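You operate a simulated robot arm through the tools that you are given. There is no shell and no other tool.

You run a simulated two-armed robot. Do the job below in one go: nothing can be reset, and whatever is moved stays where it is left.

TASK
Press BELT STOP, select HAND, open the gantry air, run one gantry cycle, then shut that air again.
Fine: one press of GANTRY CYCLE runs it; the three plates under the cups end whole on the standing belt; leave the other controls as they are.

Only the result counts: the job must be done as asked and must still hold three seconds after the hand-in. Knocking over, shifting, dropping, spilling or breaking anything else fails it.

THE ROBOT
Two 7-joint arms with fingered hands on one trunk that stands fixed in place. Base frame: the origin is at the foot of the trunk, x ahead of it, y to its left, z up. Readings come in m, rad, newtons and seconds.
The left shoulder is at [0.021, 0.269, 1.122], the right one opposite. Payload 5 kg a hand.
Tool frame (each hand has its own): the origin (TCP) lies between the finger pads and is the grasp point; the fingertips stand 0.042 m ahead of it; z points along the fingers, y is the line along which they close. Largest opening 0.208 m; the body of the gripper starts 0.119 m behind the TCP. The gripper is a hand of 4 fingers: y runs from the thumb to the fingers, the wrist lies at [0, 0, -0.317] in the tool frame.
Orientation is told as [roll, pitch, yaw] about the base's x, y, z axes, in that order, counted from this pose: with the fingers straight down and closing along the base's y, the tool's x points along the base's -x, its y along +y and its z along -z.

THE INTERFACE
- The arms move only by the tool step_arm. It takes "left_rows", "right_rows" or both (then of equal length, played together; a hand with none holds still); each is a list of rows, each a list of 2 entries, a list of its own where there are three numbers: the shift along the tool's x, y, z in units of 300 mm (1.0 is 300 mm), then the turn, a rotation vector about the tool's x, y, z in units of 90 degrees (1.0 is 90 degrees). In form: [[[dx, dy, dz], [rx, ry, rz]], ...]. A call has 1 to 20 rows; each row is the pose to reach, as a shift and turn from the pose commanded when the call began, along the tool's axes at that moment. A call with a number of a shift or a turn outside -1 to 1 is refused whole. Rows are played at 5 a second. More than 0.05 m and 0.15 rad between two rows, and nothing of the call is played. A pose out of reach is approached as far as the arm can. The call stops where the force on the tool passes 40 N (or 10 N more than at its start, if that is more) or the arm is blocked; 0.2 s more then pass. In this call time passes only in rows, and 0.2 s behind the last. The reply holds the time, the measured pose of the TCP, the force on the tool along the base axes, the opening and the grip force, in the units named above and with some noise, with the torque about the TCP (base axes, N m) and any sound that the robot's microphone picked up, and new pictures: "show" is both (left out), scene, wrist or none (wrist: the cameras of the hands that moved).
- Cameras (640 x 400 px; columns grow to the right, rows downward): "scene" is now at [0.1587, 0.0333, 1.4061]; the picture's right is [0.42, -0.91, 0.00], its down [-0.29, -0.14, -0.95] and it looks along [0.86, 0.40, -0.33] (base axes); focal length 214 px, centre (320, 200). "left" rides on the left gripper at [-0.093, 0.001, -0.146] in its tool frame; the picture's right is [-0.02, -1.00, 0.00], its down [0.84, -0.01, -0.54] and it looks along [0.54, -0.01, 0.84] (tool axes); focal length 280 px, centre (320, 200). "right" rides on the right gripper at [0.094, 0.001, -0.146] in its tool frame; the picture's right is [-0.02, 1.00, 0.00], its down [-0.84, -0.01, -0.54] and it looks along [-0.54, -0.01, 0.84] (tool axes); focal length 280 px, centre (320, 200). There is no depth. A picture from a camera that has moved, and an enlarged one, comes with that camera's place and axes in the base frame and with its lens. The place of the scene camera against the robot may be out by one fixed shift of up to 0.012 m in any direction.
- slide_trunk(by): slides the trunk up (or, below 0, down) by that many m; the arms and the scene camera ride with it, the base frame stays. It gives what a move gives, with no picture.
- move_fingers(finger1, finger2, finger3, thumb_bend, hand): sets how far each is bent, from 0 (flat) to 100 (curled in); at 30 the hand is open as for a grip, at 70 the pads meet at the TCP. One left out holds its place. A second passes; each finger stops where it meets its share of the squeeze, and holds until it gets a number again. It is the only way to open and close the hand. It gives what a move gives, with no picture; readings hold the bend of each and the force on the fingers (four entries, about 0 where the hand has none), thumb and palm.
- pan_tilt(pan, tilt): turns the head with the scene camera to pan (to the left, within 1.396 rad either way) and tilt (down, from -0.506 to 1.204), counted from straight ahead of the robot. It gives what a move gives, and a new picture of the scene camera.
- inspect(camera, box): a new picture of the part [left, top, right, bottom] of that camera's present view, enlarged. No time passes.
- finish_job(): hands the job in; it is judged then, once.

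Nothing tells you positions but the pictures and the camera data. Unless the task says otherwise, let go and move clear before handing in.

The tools are called after "Emit:" as a command line: name --argument value ..., lists and objects as JSON in quotes. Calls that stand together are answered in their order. step_arm: Moves the arms, as the interface text tells. Its arguments: {"type":"object","properties":{"left_rows":{"type":"array"},"right_rows":{"type":"array"},"show":{"type":"string","enum":["both","scene","wrist","none"]}},"required":[]} The other tools are called the same way: slide_trunk (by) slides the trunk up or down; move_fingers (finger1, finger2, finger3, thumb_bend, hand) moves the fingers one by one; pan_tilt (pan, tilt) turns the head that bears the scene camera; inspect (camera, box) takes an enlarged picture of a part of a camera's view; finish_job () hands the job in.

At the start:

```text
clock: 0.0
left_eef_pos: [0.3964, 0.4098, 1.3772]
left_ee_rot: [-0.001, 0.0, 0.493]
left_wrist_force: [0.5, 0.0, 0.0]
left_wrist_torque: [0.01, -0.03, -0.04]
left_grip_width: 0.2079
left_finger_force: 0.0
left_shape: jaw
left_bend: [30.0, 30.0, 30.0, 30.0]
left_finger forces: [0.0, 0.0, 0.1, 0.0, 0.0, 0.0]
right_eef_pos: [0.468, -0.0012, 1.3857]
right_ee_rot: [-0.002, 0.001, 0.495]
right_wrist_force: [0.1, -0.2, 0.4]
right_wrist_torque: [-0.01, 0.01, -0.01]
right_grip_width: 0.2077
right_finger_force: 0.2
right_shape: jaw
right_bend: [30.0, 30.0, 30.0, 30.0]
right_finger forces: [0.0, 0.1, 0.0, 0.0, 0.0, 0.0]
trunk travel left (down, up): [-0.5, 0.121]
head pan, tilt: [0.436, 0.332]
```

scene: 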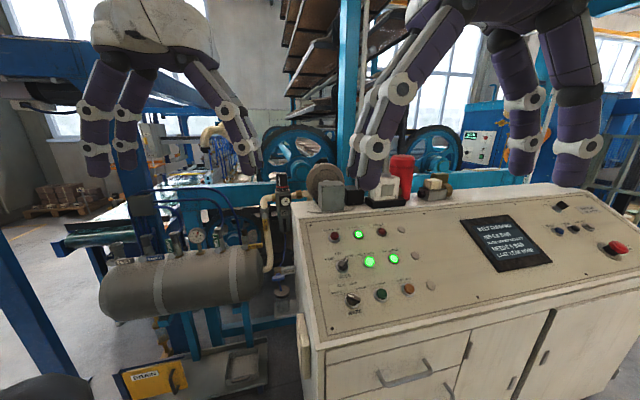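
right: 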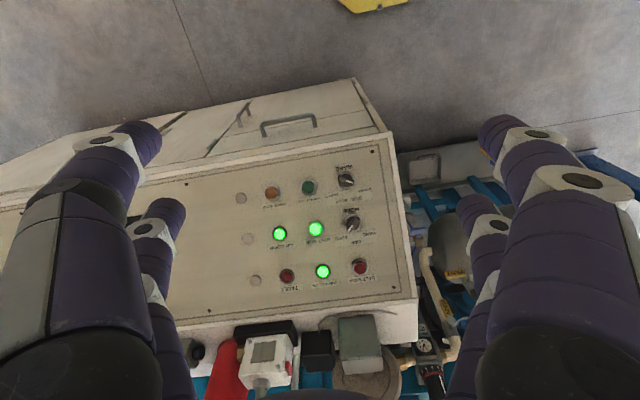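
left: 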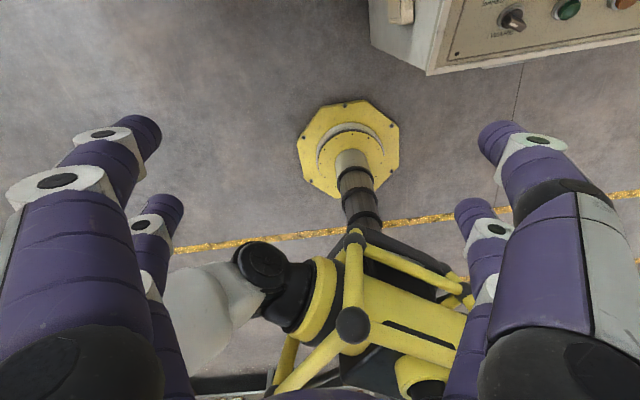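

I see a control desk with lamps, buttons and selector knobs ahead, and an air tank with pipes and valves to its left. I will enlarge parts of the view first to read the labels.

Emit:
inspect --camera "scene" --box '[300, 210, 460, 320]'

Emit:
inspect --camera "scene" --box '[450, 180, 640, 300]'

Emit:
inspect --camera "scene" --box '[90, 160, 310, 300]'

Emit:
inspect --camera "scene" --box '[90, 280, 310, 400]'

Emit:
inspect --camera "right" --box '[220, 150, 420, 300]'

```text
3.64 times, centred on (380, 265) of scene
camera zoom: at [0.1587, 0.0333, 1.4061], right [0.42, -0.91, 0.0], down [-0.29, -0.14, -0.95], along [0.86, 0.4, -0.33], focal length 780 px, centre (102, -36)
```

zoom: 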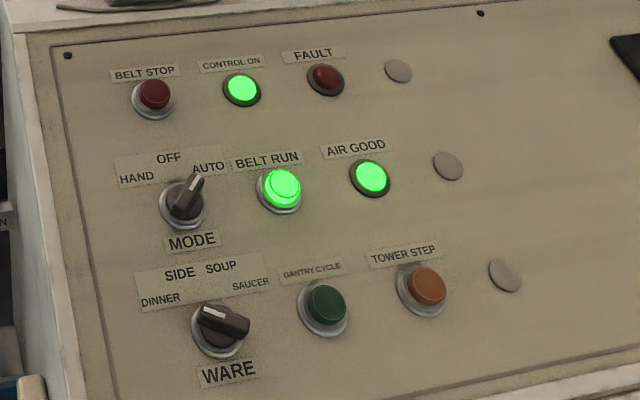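

```text
3.33 times, centred on (545, 240) of scene
camera zoom: at [0.1587, 0.0333, 1.4061], right [0.42, -0.91, 0.0], down [-0.29, -0.14, -0.95], along [0.86, 0.4, -0.33], focal length 715 px, centre (-430, 67)
```

zoom: 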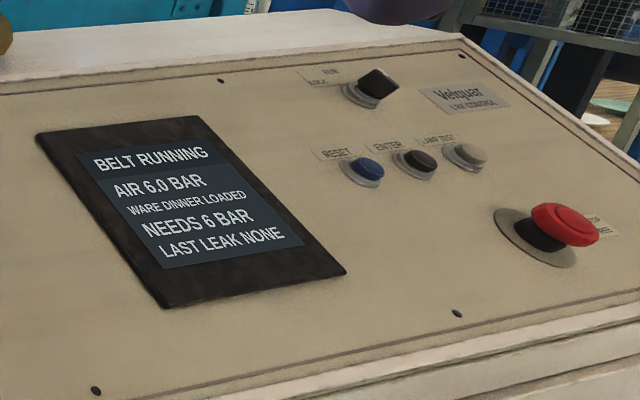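

```text
2.86 times, centred on (200, 230) of scene
camera zoom: at [0.1587, 0.0333, 1.4061], right [0.42, -0.91, 0.0], down [-0.29, -0.14, -0.95], along [0.86, 0.4, -0.33], focal length 613 px, centre (663, 114)
```

zoom: 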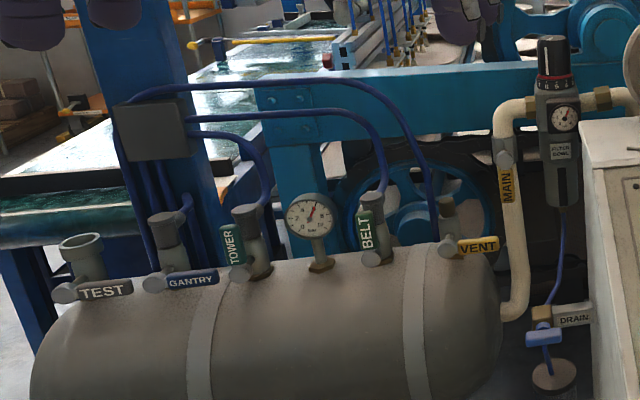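

```text
2.91 times, centred on (200, 340) of scene
camera zoom: at [0.1587, 0.0333, 1.4061], right [0.42, -0.91, 0.0], down [-0.29, -0.14, -0.95], along [0.86, 0.4, -0.33], focal length 624 px, centre (669, -207)
```

zoom: 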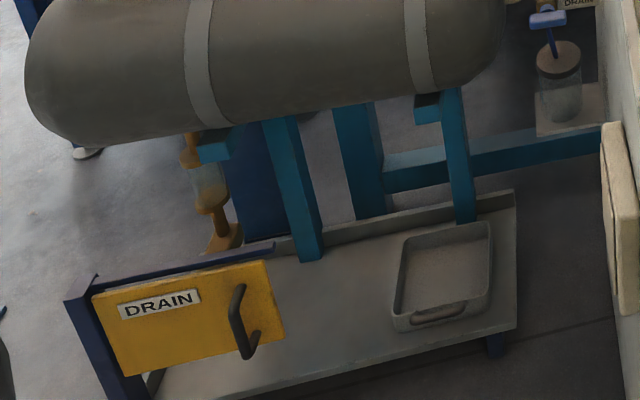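

```text
2.67 times, centred on (320, 225) of right
camera zoom: at [0.3845, -0.0438, 1.5336], right [-0.46, 0.89, 0.0], down [0.75, 0.39, 0.54], along [0.48, 0.25, -0.84], focal length 748 px, centre (320, 133)
```

zoom: 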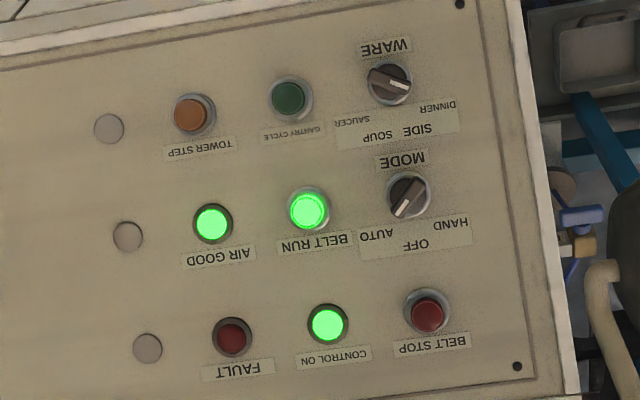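

The desk holds BELT STOP, the MODE selector (now at AUTO) and GANTRY CYCLE at its left end. The GANTRY valve on the tank lies crosswise, so it is shut. I will turn the head toward the tank and gantry for a better look.

Emit:
pan_tilt --pan 0.75 --tilt 0.35

```text
clock: 0.8
left_eef_pos: [0.3967, 0.4106, 1.3759]
left_ee_rot: [0.0, -0.002, 0.496]
left_wrist_force: [0.2, 0.4, -0.3]
left_wrist_torque: [0.0, 0.02, -0.02]
left_grip_width: 0.2079
left_finger_force: 0.1
left_shape: jaw
left_bend: [30.0, 30.0, 30.0, 30.0]
left_finger forces: [0.0, 0.1, 0.0, 0.0, 0.0, 0.0]
right_eef_pos: [0.4678, 0.0, 1.3862]
right_ee_rot: [-0.001, -0.001, 0.494]
right_wrist_force: [-0.9, 0.2, 0.3]
right_wrist_torque: [-0.01, -0.02, 0.0]
right_grip_width: 0.2078
right_finger_force: 0.0
right_shape: jaw
right_bend: [30.0, 30.0, 30.0, 30.0]
right_finger forces: [0.0, 0.0, 0.0, 0.0, 0.0, 0.1]
trunk travel left (down, up): [-0.5, 0.121]
head pan, tilt: [0.75, 0.351]
camera scene: at [0.1424, 0.0574, 1.4043], right [0.68, -0.73, 0.0], down [-0.25, -0.23, -0.94], along [0.69, 0.64, -0.34], focal length 214 px, centre (320, 200)
```

scene: 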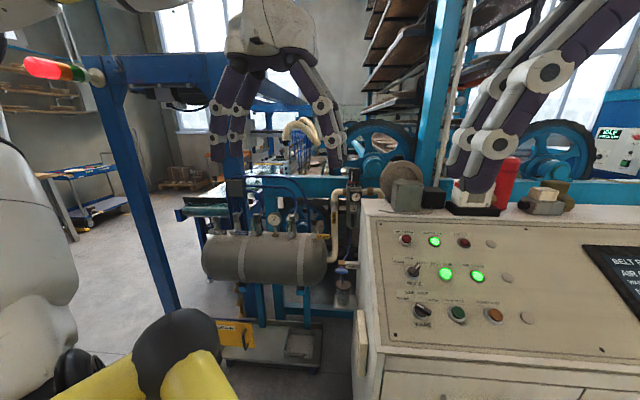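

The tank with its valve row is now near the middle of the view. I will enlarge it, and the gantry behind it.

Emit:
inspect --camera "scene" --box '[190, 170, 370, 290]'

Emit:
inspect --camera "scene" --box '[170, 80, 350, 200]'

Emit:
inspect --camera "scene" --box '[350, 60, 640, 240]'

```text
3.33 times, centred on (280, 230) of scene
camera zoom: at [0.1424, 0.0574, 1.4043], right [0.68, -0.73, 0.0], down [-0.25, -0.23, -0.94], along [0.69, 0.64, -0.34], focal length 715 px, centre (453, 100)
```

zoom: 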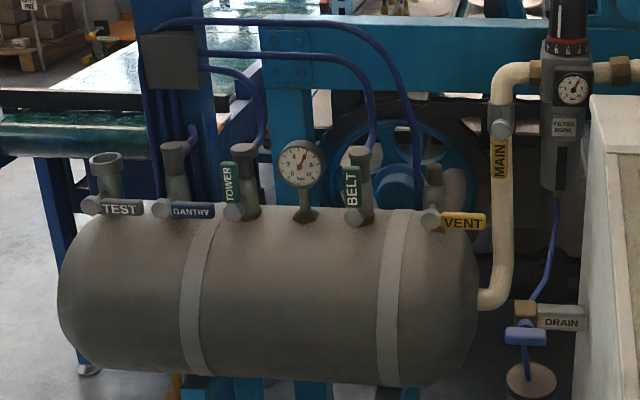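

```text
3.33 times, centred on (260, 140) of scene
camera zoom: at [0.1424, 0.0574, 1.4043], right [0.68, -0.73, 0.0], down [-0.25, -0.23, -0.94], along [0.69, 0.64, -0.34], focal length 715 px, centre (520, 400)
```

zoom: 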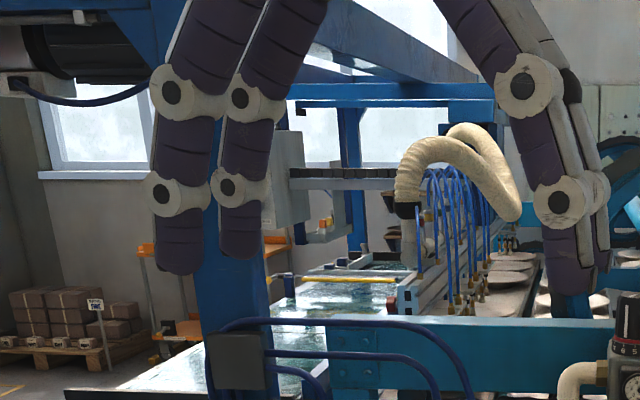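

```text
2.21 times, centred on (495, 150) of scene
camera zoom: at [0.1424, 0.0574, 1.4043], right [0.68, -0.73, 0.0], down [-0.25, -0.23, -0.94], along [0.69, 0.64, -0.34], focal length 473 px, centre (-66, 310)
```

zoom: 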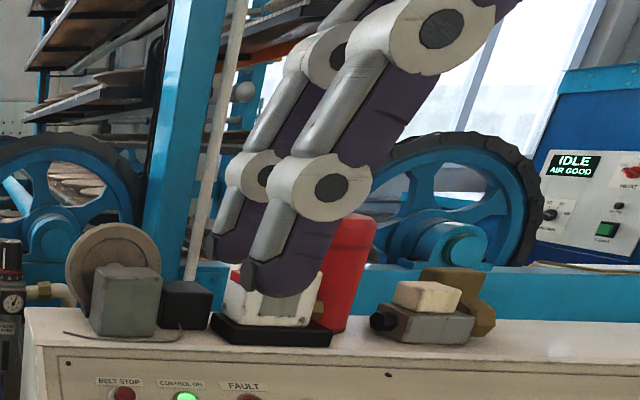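

The valve handles are flat levers. TOWER and BELT stand upright (open), while GANTRY, TEST and VENT lie to the right (shut). Before approaching, I will test what each digit of the left hand does.

Emit:
move_fingers --hand "left" --finger1 70 --finger2 30 --finger3 30 --thumb_bend 30

Emit:
inspect --camera "left" --box '[0, 0, 640, 400]'

Emit:
inspect --camera "scene" --box '[180, 0, 420, 180]'

```text
clock: 1.8
left_eef_pos: [0.3969, 0.4105, 1.3754]
left_ee_rot: [0.0, 0.0, 0.492]
left_wrist_force: [-0.3, -0.1, 0.0]
left_wrist_torque: [0.0, 0.0, 0.01]
left_grip_width: 0.1151
left_finger_force: 0.0
left_shape: fingers
left_bend: [70.0, 30.0, 30.0, 30.0]
left_finger forces: [0.0, 0.0, 0.0, 0.1, 0.1, 0.0]
right_eef_pos: [0.4684, -0.0003, 1.3858]
right_ee_rot: [0.001, -0.001, 0.495]
right_wrist_force: [-0.9, -0.1, 0.4]
right_wrist_torque: [-0.02, 0.02, -0.01]
right_grip_width: 0.2079
right_finger_force: 0.1
right_shape: jaw
right_bend: [30.0, 30.0, 30.0, 30.0]
right_finger forces: [0.0, 0.0, 0.1, 0.0, 0.0, 0.0]
trunk travel left (down, up): [-0.5, 0.121]
head pan, tilt: [0.75, 0.351]
```

```text
1.00 times, centred on (320, 200) of left (not enlarged: the box is as wide or as high as the picture)
camera zoom: at [0.4789, 0.4559, 1.5225], right [0.49, -0.87, 0.0], down [-0.74, -0.41, 0.54], along [-0.47, -0.26, -0.84], focal length 280 px, centre (320, 200)
```

zoom: 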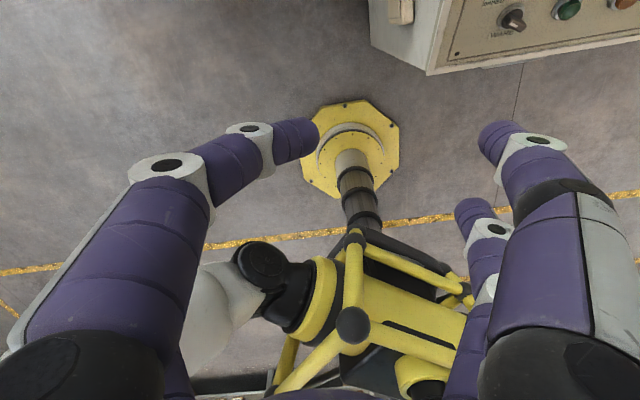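

```text
2.22 times, centred on (300, 90) of scene
camera zoom: at [0.1424, 0.0575, 1.4043], right [0.68, -0.73, 0.0], down [-0.25, -0.23, -0.94], along [0.69, 0.64, -0.34], focal length 477 px, centre (364, 444)
```

zoom: 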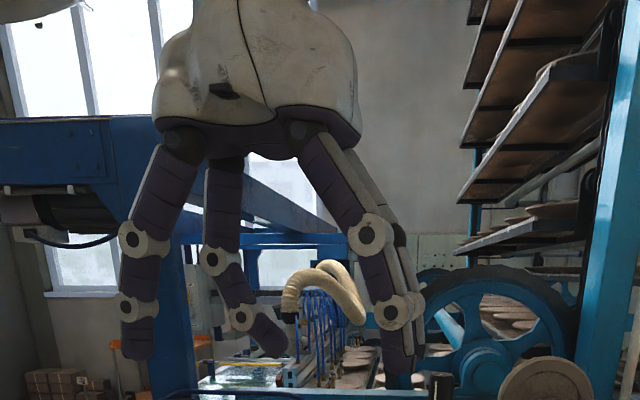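

Finger 1 is the digit on the +y side, nearest the left camera. I will test finger 2, and then finger 3 and the thumb.

Emit:
move_fingers --hand "left" --finger1 30 --finger2 70 --finger3 30 --thumb_bend 30

Emit:
inspect --camera "left" --box '[0, 0, 640, 400]'

Emit:
move_fingers --hand "left" --finger1 30 --finger2 30 --finger3 30 --thumb_bend 70

Emit:
inspect --camera "left" --box '[0, 0, 640, 400]'

Emit:
move_fingers --hand "left" --finger1 70 --finger2 70 --finger3 70 --thumb_bend 70

Emit:
inspect --camera "left" --box '[0, 0, 640, 400]'

Emit:
inspect --camera "scene" --box '[180, 0, 420, 180]'

```text
clock: 2.8
left_eef_pos: [0.3962, 0.411, 1.3759]
left_ee_rot: [0.0, 0.0, 0.492]
left_wrist_force: [-0.1, 0.3, 0.0]
left_wrist_torque: [0.02, -0.01, 0.0]
left_grip_width: 0.2184
left_finger_force: 0.0
left_shape: fingers
left_bend: [30.0, 70.0, 30.0, 30.0]
left_finger forces: [0.1, 0.1, 0.0, 0.0, 0.1, 0.0]
right_eef_pos: [0.4682, 0.0011, 1.3866]
right_ee_rot: [0.0, 0.001, 0.494]
right_wrist_force: [0.4, 1.2, -0.2]
right_wrist_torque: [-0.01, 0.01, 0.0]
right_grip_width: 0.2081
right_finger_force: 0.0
right_shape: jaw
right_bend: [30.0, 30.0, 30.0, 30.0]
right_finger forces: [0.0, 0.0, 0.0, 0.1, 0.0, 0.0]
trunk travel left (down, up): [-0.5, 0.121]
head pan, tilt: [0.75, 0.351]
```

```text
1.00 times, centred on (320, 200) of left (not enlarged: the box is as wide or as high as the picture)
camera zoom: at [0.4789, 0.4559, 1.5225], right [0.49, -0.87, 0.0], down [-0.74, -0.41, 0.54], along [-0.47, -0.26, -0.84], focal length 280 px, centre (320, 200)
```

zoom: 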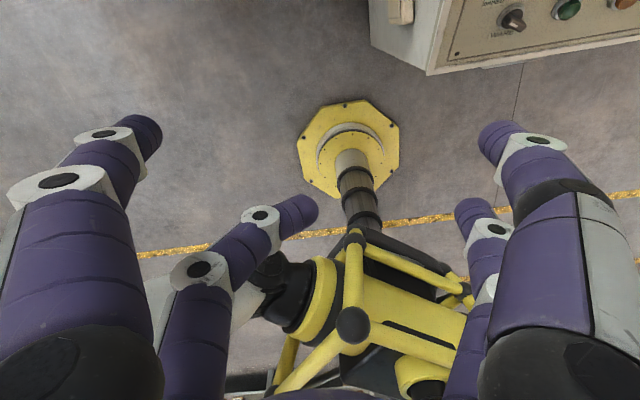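

```text
clock: 3.8
left_eef_pos: [0.3965, 0.411, 1.3751]
left_ee_rot: [0.001, 0.002, 0.492]
left_wrist_force: [0.2, 0.7, 1.1]
left_wrist_torque: [-0.01, 0.01, 0.0]
left_grip_width: 0.1142
left_finger_force: 0.1
left_shape: fingers
left_bend: [30.0, 30.0, 30.0, 70.0]
left_finger forces: [0.0, 0.0, 0.0, 0.1, 0.1, 0.0]
right_eef_pos: [0.4679, 0.0005, 1.3861]
right_ee_rot: [-0.001, 0.0, 0.494]
right_wrist_force: [0.6, 0.4, 0.0]
right_wrist_torque: [0.05, -0.02, -0.02]
right_grip_width: 0.2079
right_finger_force: 0.1
right_shape: jaw
right_bend: [30.0, 30.0, 30.0, 30.0]
right_finger forces: [0.0, 0.0, 0.1, 0.0, 0.0, 0.0]
trunk travel left (down, up): [-0.5, 0.121]
head pan, tilt: [0.75, 0.351]
```

```text
1.00 times, centred on (320, 200) of left (not enlarged: the box is as wide or as high as the picture)
camera zoom: at [0.4789, 0.4558, 1.5225], right [0.49, -0.87, 0.0], down [-0.74, -0.41, 0.54], along [-0.47, -0.26, -0.84], focal length 280 px, centre (320, 200)
```

zoom: 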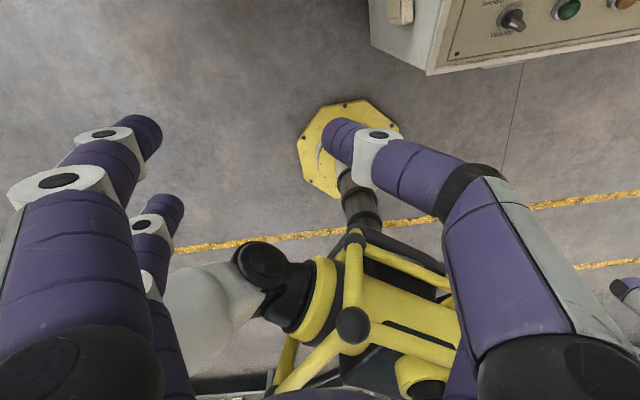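

```text
clock: 4.8
left_eef_pos: [0.3962, 0.4103, 1.3753]
left_ee_rot: [-0.001, 0.0, 0.494]
left_wrist_force: [0.8, -0.8, 0.7]
left_wrist_torque: [-0.03, -0.01, -0.01]
left_grip_width: 0.0112
left_finger_force: 0.1
left_shape: fingers
left_bend: [70.0, 70.0, 70.0, 70.0]
left_finger forces: [0.1, 0.1, 0.0, 0.0, 0.1, 0.1]
right_eef_pos: [0.4677, -0.0009, 1.3878]
right_ee_rot: [-0.001, 0.001, 0.495]
right_wrist_force: [1.0, 0.5, -0.2]
right_wrist_torque: [0.0, 0.01, 0.01]
right_grip_width: 0.2079
right_finger_force: 0.1
right_shape: jaw
right_bend: [30.0, 30.0, 30.0, 30.0]
right_finger forces: [0.1, 0.0, 0.1, 0.0, 0.0, 0.0]
trunk travel left (down, up): [-0.5, 0.121]
head pan, tilt: [0.75, 0.351]
```

```text
1.00 times, centred on (320, 200) of left (not enlarged: the box is as wide or as high as the picture)
camera zoom: at [0.4789, 0.4559, 1.5225], right [0.49, -0.87, 0.0], down [-0.74, -0.41, 0.54], along [-0.47, -0.26, -0.84], focal length 280 px, centre (320, 200)
```

zoom: 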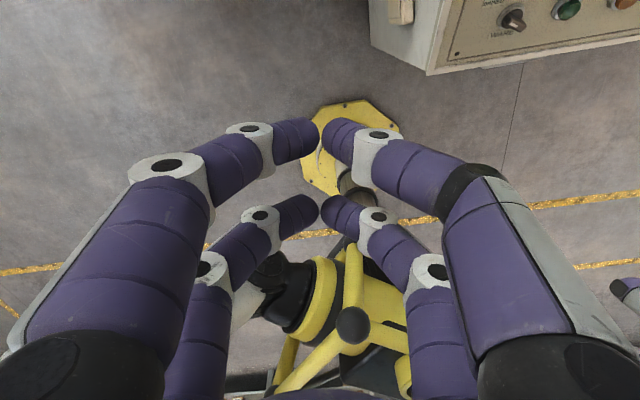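

```text
2.22 times, centred on (300, 90) of scene
camera zoom: at [0.1424, 0.0575, 1.4043], right [0.68, -0.73, 0.0], down [-0.25, -0.23, -0.94], along [0.69, 0.64, -0.34], focal length 477 px, centre (364, 444)
```

zoom: 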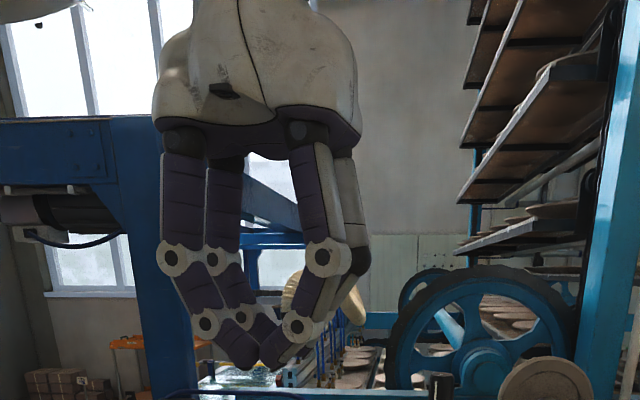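

The digits form two pinching pairs about 6 cm apart: finger 1 with the thumb near the camera, and finger 2 with finger 3 behind. I will curl the far pair away and see whether the near pair can serve alone as a poker.

Emit:
move_fingers --hand "left" --finger1 70 --finger2 100 --finger3 100 --thumb_bend 70

Emit:
inspect --camera "left" --box '[0, 0, 640, 400]'

Emit:
inspect --camera "scene" --box '[180, 0, 420, 180]'

```text
clock: 5.8
left_eef_pos: [0.3966, 0.4115, 1.3762]
left_ee_rot: [0.0, 0.001, 0.494]
left_wrist_force: [0.1, -0.3, -0.6]
left_wrist_torque: [0.01, -0.01, -0.01]
left_grip_width: 0.0109
left_finger_force: 0.1
left_shape: fingers
left_bend: [70.0, 72.0, 72.0, 70.0]
left_finger forces: [0.0, 0.1, 0.0, 0.0, 0.0, 0.0]
right_eef_pos: [0.4665, -0.0005, 1.386]
right_ee_rot: [0.002, 0.0, 0.494]
right_wrist_force: [0.3, -0.5, -0.3]
right_wrist_torque: [0.01, 0.01, -0.01]
right_grip_width: 0.2077
right_finger_force: 0.0
right_shape: jaw
right_bend: [30.0, 30.0, 30.0, 30.0]
right_finger forces: [0.0, 0.0, 0.0, 0.0, 0.0, 0.0]
trunk travel left (down, up): [-0.5, 0.121]
head pan, tilt: [0.75, 0.351]
```

```text
1.00 times, centred on (320, 200) of left (not enlarged: the box is as wide or as high as the picture)
camera zoom: at [0.4789, 0.4559, 1.5225], right [0.49, -0.87, 0.0], down [-0.74, -0.41, 0.54], along [-0.47, -0.26, -0.84], focal length 280 px, centre (320, 200)
```

zoom: 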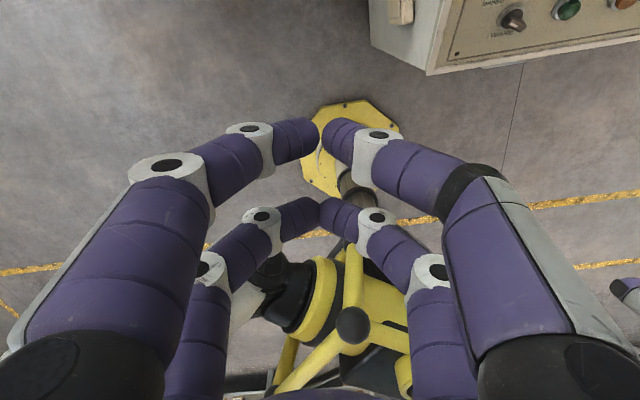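

```text
2.22 times, centred on (300, 90) of scene
camera zoom: at [0.1424, 0.0575, 1.4043], right [0.68, -0.73, 0.0], down [-0.25, -0.23, -0.94], along [0.69, 0.64, -0.34], focal length 477 px, centre (364, 444)
```

zoom: 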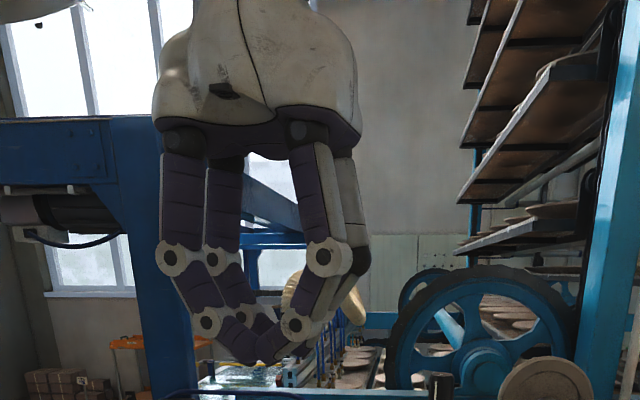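

The far pair blocked each other at 72. I will curl finger 2 alone with finger 3 open, to see how far it tucks in.

Emit:
move_fingers --hand "left" --finger2 30 --finger3 0

Emit:
move_fingers --hand "left" --finger2 100

Emit:
inspect --camera "left" --box '[0, 0, 640, 400]'

Emit:
inspect --camera "scene" --box '[180, 0, 420, 180]'

Emit:
move_fingers --hand "left" --finger3 100

Emit:
inspect --camera "left" --box '[0, 0, 640, 400]'

Emit:
inspect --camera "scene" --box '[180, 0, 420, 180]'

```text
clock: 6.8
left_eef_pos: [0.3959, 0.4105, 1.3753]
left_ee_rot: [0.0, 0.0, 0.494]
left_wrist_force: [-0.4, 0.9, -0.3]
left_wrist_torque: [0.0, -0.03, 0.01]
left_grip_width: 0.0111
left_finger_force: 0.0
left_shape: fingers
left_bend: [70.0, 30.0, 0.0, 70.0]
left_finger forces: [0.0, 0.0, 0.1, 0.1, 0.1, 0.0]
right_eef_pos: [0.4676, 0.001, 1.3873]
right_ee_rot: [0.0, 0.0, 0.494]
right_wrist_force: [0.5, 0.8, 0.0]
right_wrist_torque: [0.0, 0.03, 0.04]
right_grip_width: 0.2081
right_finger_force: 0.0
right_shape: jaw
right_bend: [30.0, 30.0, 30.0, 30.0]
right_finger forces: [0.0, 0.0, 0.0, 0.0, 0.0, 0.1]
trunk travel left (down, up): [-0.5, 0.121]
head pan, tilt: [0.75, 0.351]
```

```text
clock: 7.8
left_eef_pos: [0.3966, 0.4109, 1.3772]
left_ee_rot: [0.001, 0.0, 0.494]
left_wrist_force: [-0.4, 0.4, -1.4]
left_wrist_torque: [-0.04, -0.02, 0.02]
left_grip_width: 0.0108
left_finger_force: 0.2
left_shape: fingers
left_bend: [70.0, 100.0, 0.0, 70.0]
left_finger forces: [0.0, 0.0, 0.1, 0.0, 0.1, 0.0]
right_eef_pos: [0.4672, 0.0002, 1.386]
right_ee_rot: [-0.002, 0.0, 0.494]
right_wrist_force: [-0.4, 0.5, 0.5]
right_wrist_torque: [0.01, 0.0, 0.01]
right_grip_width: 0.2076
right_finger_force: 0.1
right_shape: jaw
right_bend: [30.0, 30.0, 30.0, 30.0]
right_finger forces: [0.0, 0.0, 0.0, 0.0, 0.0, 0.0]
trunk travel left (down, up): [-0.5, 0.121]
head pan, tilt: [0.75, 0.351]
```

```text
1.00 times, centred on (320, 200) of left (not enlarged: the box is as wide or as high as the picture)
camera zoom: at [0.4789, 0.4559, 1.5225], right [0.49, -0.87, 0.0], down [-0.74, -0.41, 0.54], along [-0.47, -0.26, -0.84], focal length 280 px, centre (320, 200)
```

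zoom: 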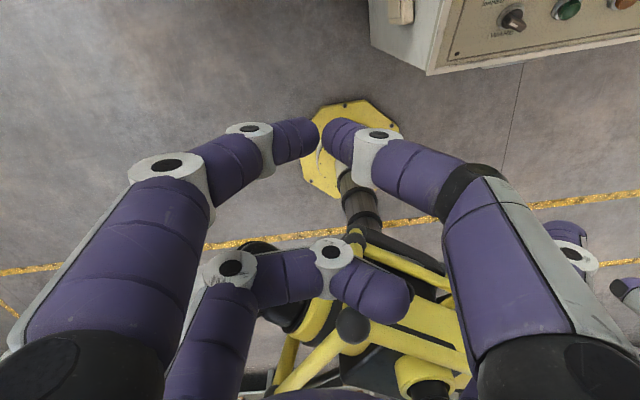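

```text
2.22 times, centred on (300, 90) of scene
camera zoom: at [0.1424, 0.0575, 1.4043], right [0.68, -0.73, 0.0], down [-0.25, -0.23, -0.94], along [0.69, 0.64, -0.34], focal length 477 px, centre (364, 444)
```

zoom: 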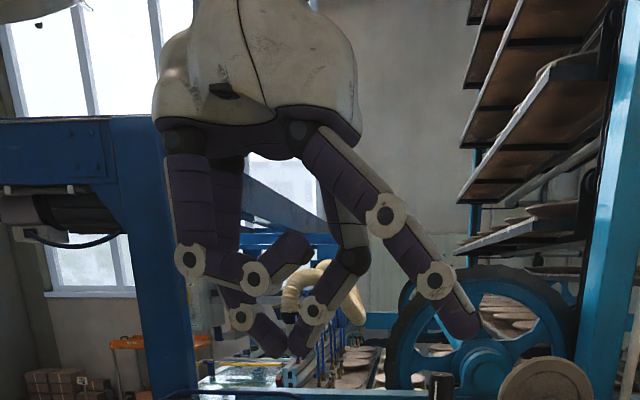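

```text
clock: 8.8
left_eef_pos: [0.397, 0.4113, 1.3746]
left_ee_rot: [0.001, -0.001, 0.492]
left_wrist_force: [-0.4, -0.2, -0.2]
left_wrist_torque: [0.0, -0.01, 0.01]
left_grip_width: 0.0111
left_finger_force: 0.1
left_shape: fingers
left_bend: [70.0, 100.0, 86.0, 70.0]
left_finger forces: [0.0, 0.1, 0.0, 0.1, 0.1, 0.0]
right_eef_pos: [0.4674, -0.0002, 1.3869]
right_ee_rot: [0.0, -0.001, 0.493]
right_wrist_force: [-0.2, 0.5, -0.2]
right_wrist_torque: [-0.02, -0.01, 0.02]
right_grip_width: 0.2079
right_finger_force: 0.0
right_shape: jaw
right_bend: [30.0, 30.0, 30.0, 30.0]
right_finger forces: [0.0, 0.0, 0.0, 0.1, 0.0, 0.0]
trunk travel left (down, up): [-0.5, 0.121]
head pan, tilt: [0.75, 0.351]
```

```text
1.00 times, centred on (320, 200) of left (not enlarged: the box is as wide or as high as the picture)
camera zoom: at [0.4789, 0.4558, 1.5225], right [0.49, -0.87, 0.0], down [-0.74, -0.41, 0.54], along [-0.47, -0.26, -0.84], focal length 280 px, centre (320, 200)
```

zoom: 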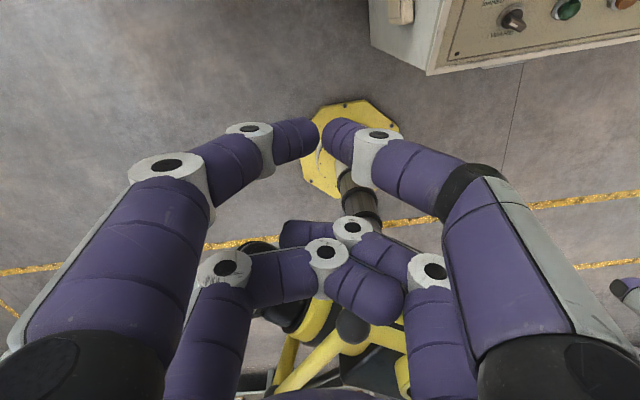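

```text
2.22 times, centred on (300, 90) of scene
camera zoom: at [0.1424, 0.0575, 1.4043], right [0.68, -0.73, 0.0], down [-0.25, -0.23, -0.94], along [0.69, 0.64, -0.34], focal length 477 px, centre (364, 444)
```

zoom: 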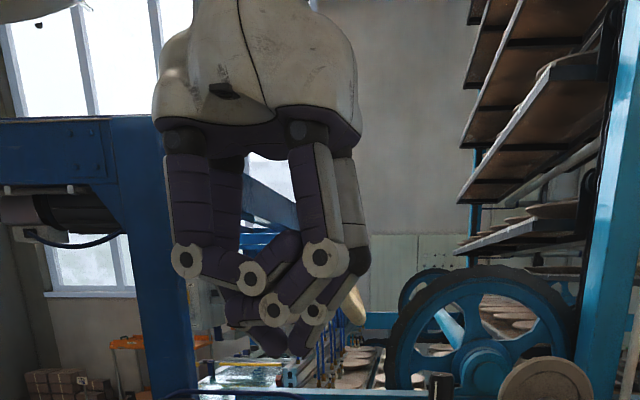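

The near pair now sticks out as a poker, with the far pair tucked behind it. To fix the panel geometry I will flatten the right hand's fingers and shift that hand about 0.2 m to the robot's right, which gives a second wrist view.

Emit:
move_fingers --hand "right" --finger1 0 --finger2 0 --finger3 0 --thumb_bend 0

Emit:
inspect --camera "right" --box '[160, 100, 480, 300]'

Emit:
step_arm --right_rows '[[[0.08, -0.147, 0], [0, 0, 0]], [[0.16, -0.294, 0], [0, 0, 0]], [[0.24, -0.44, 0], [0, 0, 0]], [[0.317, -0.587, 0], [0, 0, 0]]]' --show "wrist"

Emit:
inspect --camera "right" --box '[240, 100, 560, 300]'

```text
clock: 9.8
left_eef_pos: [0.396, 0.4103, 1.3752]
left_ee_rot: [0.002, 0.0, 0.496]
left_wrist_force: [-0.7, 0.5, 0.6]
left_wrist_torque: [-0.01, -0.01, -0.01]
left_grip_width: 0.0113
left_finger_force: 0.1
left_shape: fingers
left_bend: [70.0, 100.0, 86.0, 70.0]
left_finger forces: [0.0, 0.0, 0.1, 0.0, 0.0, 0.1]
right_eef_pos: [0.4663, -0.0004, 1.3863]
right_ee_rot: [0.0, -0.001, 0.493]
right_wrist_force: [-0.2, -0.3, -0.3]
right_wrist_torque: [-0.03, 0.01, 0.0]
right_grip_width: 0.3071
right_finger_force: 0.0
right_shape: fingers
right_bend: [0.0, 0.0, 0.0, 0.0]
right_finger forces: [0.0, 0.0, 0.0, 0.0, 0.0, 0.0]
trunk travel left (down, up): [-0.5, 0.121]
head pan, tilt: [0.75, 0.351]
```

```text
2.00 times, centred on (320, 200) of right
camera zoom: at [0.3845, -0.0438, 1.5336], right [-0.46, 0.89, 0.0], down [0.75, 0.39, 0.54], along [0.48, 0.25, -0.84], focal length 561 px, centre (320, 200)
```

zoom: 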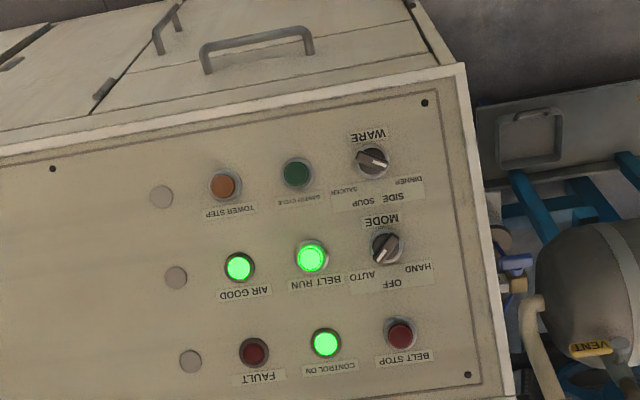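

```text
refused: row 1 steps farther than a row can; nothing moved
```

```text
2.00 times, centred on (400, 200) of right
camera zoom: at [0.3845, -0.0438, 1.5336], right [-0.46, 0.89, 0.0], down [0.75, 0.39, 0.54], along [0.48, 0.25, -0.84], focal length 561 px, centre (160, 200)
```

zoom: 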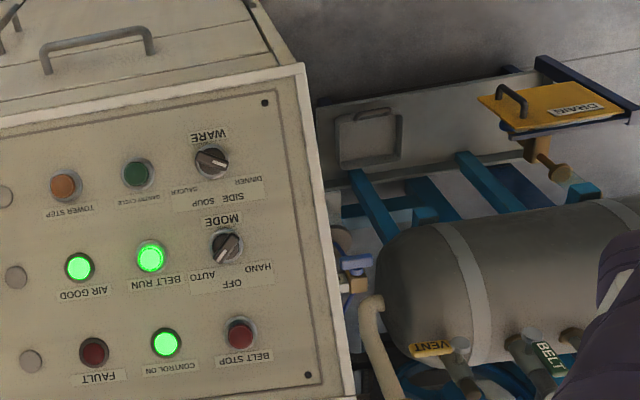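

The flattened fingers clear the view. That move was refused because its steps were slightly too long, so I will repeat it with more rows.

Emit:
step_arm --right_rows '[[[0.06, -0.115, 0], [0, 0, 0]], [[0.12, -0.23, 0], [0, 0, 0]], [[0.18, -0.345, 0], [0, 0, 0]], [[0.24, -0.46, 0], [0, 0, 0]], [[0.317, -0.587, 0], [0, 0, 0]], [[0.317, -0.587, 0], [0, 0, 0]]]' --show "wrist"

Emit:
inspect --camera "right" --box '[240, 100, 560, 300]'

```text
clock: 11.2
left_eef_pos: [0.3972, 0.4146, 1.3743]
left_ee_rot: [-0.003, 0.002, 0.497]
left_wrist_force: [0.0, 1.5, -0.5]
left_wrist_torque: [-0.2, 0.05, -0.01]
left_grip_width: 0.0109
left_finger_force: 0.0
left_shape: fingers
left_bend: [70.0, 100.0, 86.0, 70.0]
left_finger forces: [0.0, 0.0, 0.0, 0.0, 0.0, 0.1]
right_eef_pos: [0.4684, -0.1986, 1.3878]
right_ee_rot: [-0.001, 0.002, 0.495]
right_wrist_force: [-0.4, 1.4, -0.5]
right_wrist_torque: [-0.27, 0.06, -0.01]
right_grip_width: 0.307
right_finger_force: 0.1
right_shape: fingers
right_bend: [0.0, 0.0, 0.0, 0.0]
right_finger forces: [0.0, 0.0, 0.0, 0.0, 0.0, 0.0]
trunk travel left (down, up): [-0.5, 0.121]
head pan, tilt: [0.75, 0.351]
camera right: at [0.3853, -0.2415, 1.5345], right [-0.46, 0.89, 0.0], down [0.75, 0.39, 0.54], along [0.48, 0.25, -0.84], focal length 280 px, centre (320, 200)
```

right: 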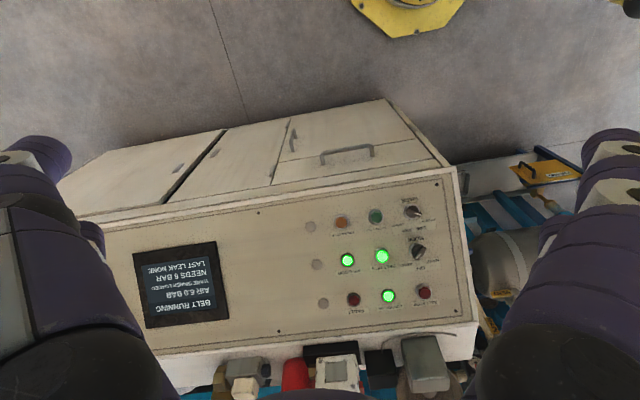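

```text
2.00 times, centred on (400, 200) of right
camera zoom: at [0.3853, -0.2415, 1.5345], right [-0.46, 0.89, 0.0], down [0.75, 0.39, 0.54], along [0.48, 0.25, -0.84], focal length 561 px, centre (160, 200)
```

zoom: 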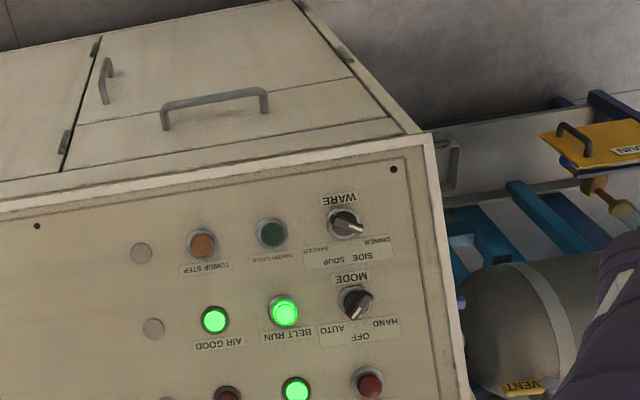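

Two right-hand views put BELT STOP near [0.79, 0.28, 1.05], MODE near [0.72, 0.22, 0.99] and GANTRY CYCLE near [0.71, 0.09, 0.93]. The panel slopes about 30 degrees and is yawed about 38 degrees to the left. I will bring the left hand over the panel in stages, tilted to the panel normal.

Emit:
step_arm --left_rows '[[[-0.055, -0.108, 0.059], [-0.005, -0.055, -0.018]], [[-0.11, -0.217, 0.118], [-0.01, -0.111, -0.036]], [[-0.165, -0.325, 0.177], [-0.015, -0.166, -0.055]], [[-0.22, -0.433, 0.236], [-0.02, -0.222, -0.073]], [[-0.275, -0.542, 0.295], [-0.025, -0.277, -0.091]], [[-0.33, -0.65, 0.354], [-0.029, -0.332, -0.11]], [[-0.33, -0.65, 0.354], [-0.029, -0.332, -0.11]]]' --show "both"

```text
clock: 12.8
left_eef_pos: [0.5766, 0.2866, 1.2689]
left_ee_rot: [-0.003, -0.526, 0.674]
left_wrist_force: [-0.7, 0.3, -0.7]
left_wrist_torque: [-0.03, -0.1, -0.07]
left_grip_width: 0.0107
left_finger_force: 0.0
left_shape: fingers
left_bend: [70.0, 100.0, 86.0, 70.0]
left_finger forces: [0.1, 0.1, 0.0, 0.0, 0.0, 0.0]
right_eef_pos: [0.4668, -0.1999, 1.3884]
right_ee_rot: [-0.001, -0.002, 0.494]
right_wrist_force: [-0.9, 1.1, 0.6]
right_wrist_torque: [-0.09, -0.15, 0.02]
right_grip_width: 0.3072
right_finger_force: 0.2
right_shape: fingers
right_bend: [0.0, 0.0, 0.0, 0.0]
right_finger forces: [0.0, 0.0, 0.0, 0.0, 0.0, 0.0]
trunk travel left (down, up): [-0.5, 0.121]
head pan, tilt: [0.75, 0.351]
camera scene: at [0.1409, 0.0579, 1.4046], right [0.68, -0.73, 0.0], down [-0.25, -0.23, -0.94], along [0.69, 0.64, -0.34], focal length 214 px, centre (320, 200)
camera left: at [0.582, 0.2912, 1.4437], right [0.63, -0.77, 0.01], down [-0.77, -0.63, 0.04], along [-0.03, -0.04, -1.0], focal length 280 px, centre (320, 200)
```

scene: 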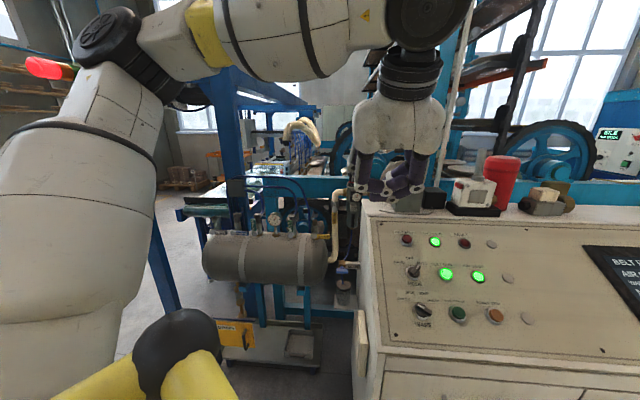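
left: 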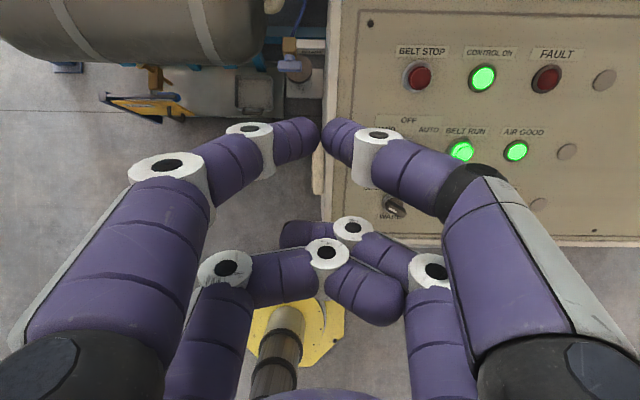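

The left view agrees with my estimate and puts BELT STOP at about [0.792, 0.280, 1.047]. I will now bring the poker over the button with about 12 cm of standoff.

Emit:
step_arm --left_rows '[[[0, -0.116, 0.094], [0, 0, 0]], [[0, -0.232, 0.188], [0, 0, 0]], [[0, -0.349, 0.282], [0, 0, 0]], [[0, -0.465, 0.376], [0, 0, 0]], [[0, -0.465, 0.376], [0, 0, 0]]]' --show "both"

Emit:
inspect --camera "left" --box '[220, 20, 540, 220]'

```text
clock: 14.0
left_eef_pos: [0.6839, 0.2679, 1.1743]
left_ee_rot: [-0.002, -0.523, 0.672]
left_wrist_force: [0.0, -0.2, 0.1]
left_wrist_torque: [-0.01, -0.05, -0.02]
left_grip_width: 0.0108
left_finger_force: 0.0
left_shape: fingers
left_bend: [70.0, 100.0, 86.0, 70.0]
left_finger forces: [0.1, 0.0, 0.0, 0.1, 0.1, 0.0]
left hand out of reach, approached as far as the arm can: row 2, 3, 4, 5
right_eef_pos: [0.4682, -0.2003, 1.387]
right_ee_rot: [-0.002, -0.001, 0.494]
right_wrist_force: [1.2, -0.6, -0.9]
right_wrist_torque: [0.0, -0.03, -0.01]
right_grip_width: 0.3072
right_finger_force: 0.1
right_shape: fingers
right_bend: [0.0, 0.0, 0.0, 0.0]
right_finger forces: [0.1, 0.0, 0.0, 0.0, 0.0, 0.0]
trunk travel left (down, up): [-0.5, 0.121]
head pan, tilt: [0.75, 0.351]
camera scene: at [0.1428, 0.0575, 1.4039], right [0.68, -0.73, 0.0], down [-0.25, -0.23, -0.94], along [0.69, 0.64, -0.34], focal length 214 px, centre (320, 200)
camera left: at [0.6904, 0.2736, 1.3476], right [0.63, -0.77, 0.01], down [-0.77, -0.63, 0.05], along [-0.03, -0.04, -1.0], focal length 280 px, centre (320, 200)
```

scene: 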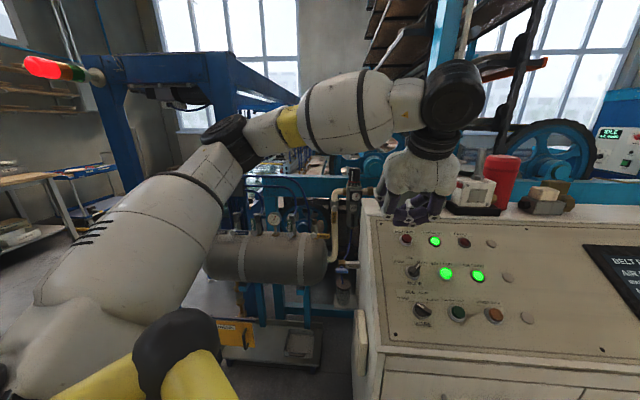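
left: 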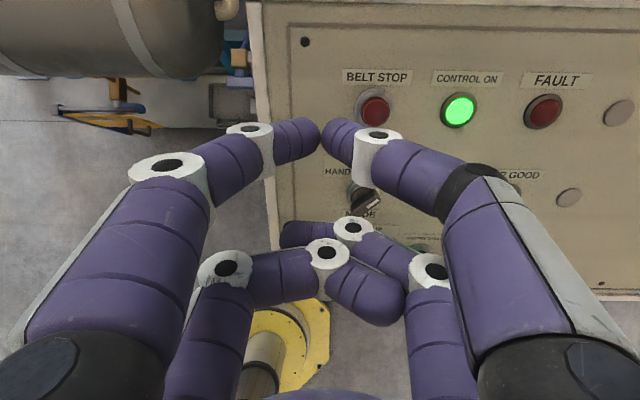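

```text
2.00 times, centred on (380, 120) of left
camera zoom: at [0.6904, 0.2736, 1.3476], right [0.63, -0.77, 0.01], down [-0.77, -0.63, 0.05], along [-0.03, -0.04, -1.0], focal length 561 px, centre (200, 360)
```

zoom: 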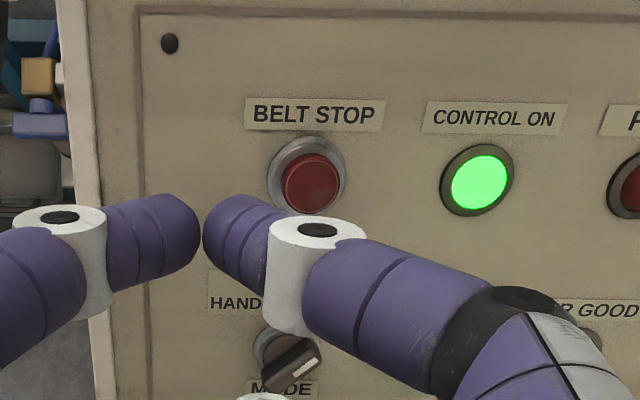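

The left arm cannot reach across to the panel at this tilt because its wrist bends too far. The right arm is better aligned for the desk, so I will back the left hand off toward the tank side and keep it for the valve.

Emit:
step_arm --left_rows '[[[-0.016, 0.12, -0.078], [0, 0, 0]], [[-0.033, 0.242, -0.156], [0, 0, 0]], [[-0.05, 0.363, -0.234], [0, 0, 0]], [[-0.066, 0.484, -0.312], [0, 0, 0]], [[-0.083, 0.604, -0.39], [0, 0, 0]], [[-0.1, 0.725, -0.467], [0, 0, 0]], [[-0.116, 0.846, -0.545], [0, 0, 0]], [[-0.133, 0.967, -0.623], [0, 0, 0]], [[-0.133, 0.967, -0.623], [0, 0, 0]]]' --show "scene"

Emit:
move_fingers --hand "right" --finger1 30 --finger2 100 --finger3 0 --thumb_bend 30

Emit:
inspect --camera "right" --box '[0, 0, 640, 400]'

```text
clock: 16.0
left_eef_pos: [0.453, 0.4542, 1.357]
left_ee_rot: [-0.001, -0.52, 0.67]
left_wrist_force: [0.6, -0.6, -0.4]
left_wrist_torque: [0.06, 0.01, 0.03]
left_grip_width: 0.0108
left_finger_force: 0.1
left_shape: fingers
left_bend: [70.0, 100.0, 86.0, 70.0]
left_finger forces: [0.0, 0.0, 0.1, 0.0, 0.0, 0.1]
right_eef_pos: [0.4693, -0.2015, 1.3863]
right_ee_rot: [0.002, 0.0, 0.491]
right_wrist_force: [0.1, 0.0, -0.2]
right_wrist_torque: [0.07, 0.11, 0.03]
right_grip_width: 0.3069
right_finger_force: 0.1
right_shape: fingers
right_bend: [0.0, 0.0, 0.0, 0.0]
right_finger forces: [0.1, 0.1, 0.0, 0.1, 0.0, 0.1]
trunk travel left (down, up): [-0.5, 0.121]
head pan, tilt: [0.75, 0.351]
camera scene: at [0.143, 0.0569, 1.4041], right [0.68, -0.73, 0.0], down [-0.25, -0.23, -0.94], along [0.69, 0.64, -0.34], focal length 214 px, centre (320, 200)
```

scene: 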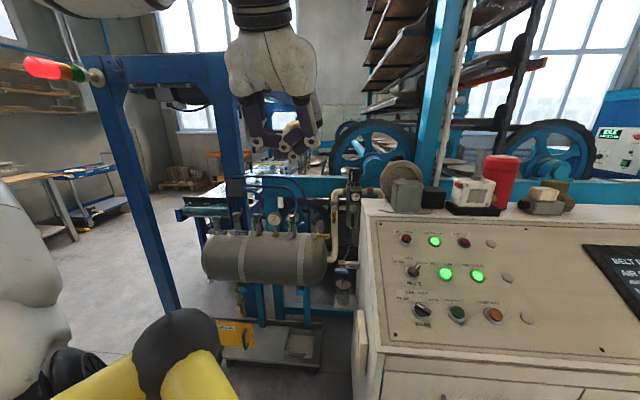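

```text
clock: 17.0
left_eef_pos: [0.4521, 0.4548, 1.3575]
left_ee_rot: [-0.001, -0.524, 0.671]
left_wrist_force: [-0.5, 0.1, -0.2]
left_wrist_torque: [-0.03, -0.06, -0.04]
left_grip_width: 0.0107
left_finger_force: 0.0
left_shape: fingers
left_bend: [70.0, 100.0, 86.0, 70.0]
left_finger forces: [0.0, 0.1, 0.1, 0.0, 0.0, 0.0]
right_eef_pos: [0.4678, -0.2002, 1.3876]
right_ee_rot: [0.0, -0.003, 0.494]
right_wrist_force: [0.1, 0.3, 0.2]
right_wrist_torque: [-0.03, -0.04, -0.04]
right_grip_width: 0.2192
right_finger_force: 0.0
right_shape: fingers
right_bend: [30.0, 100.0, 0.0, 30.0]
right_finger forces: [0.1, 0.0, 0.0, 0.0, 0.0, 0.0]
trunk travel left (down, up): [-0.5, 0.121]
head pan, tilt: [0.75, 0.351]
```

```text
1.00 times, centred on (320, 200) of right (not enlarged: the box is as wide or as high as the picture)
camera zoom: at [0.3842, -0.244, 1.5349], right [-0.46, 0.89, 0.0], down [0.75, 0.39, 0.54], along [0.48, 0.25, -0.84], focal length 280 px, centre (320, 200)
```

zoom: 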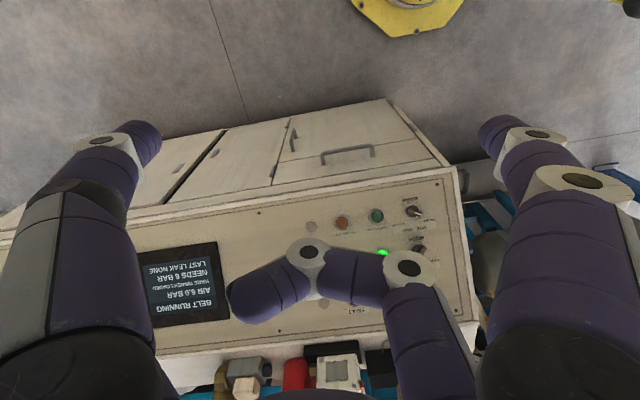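

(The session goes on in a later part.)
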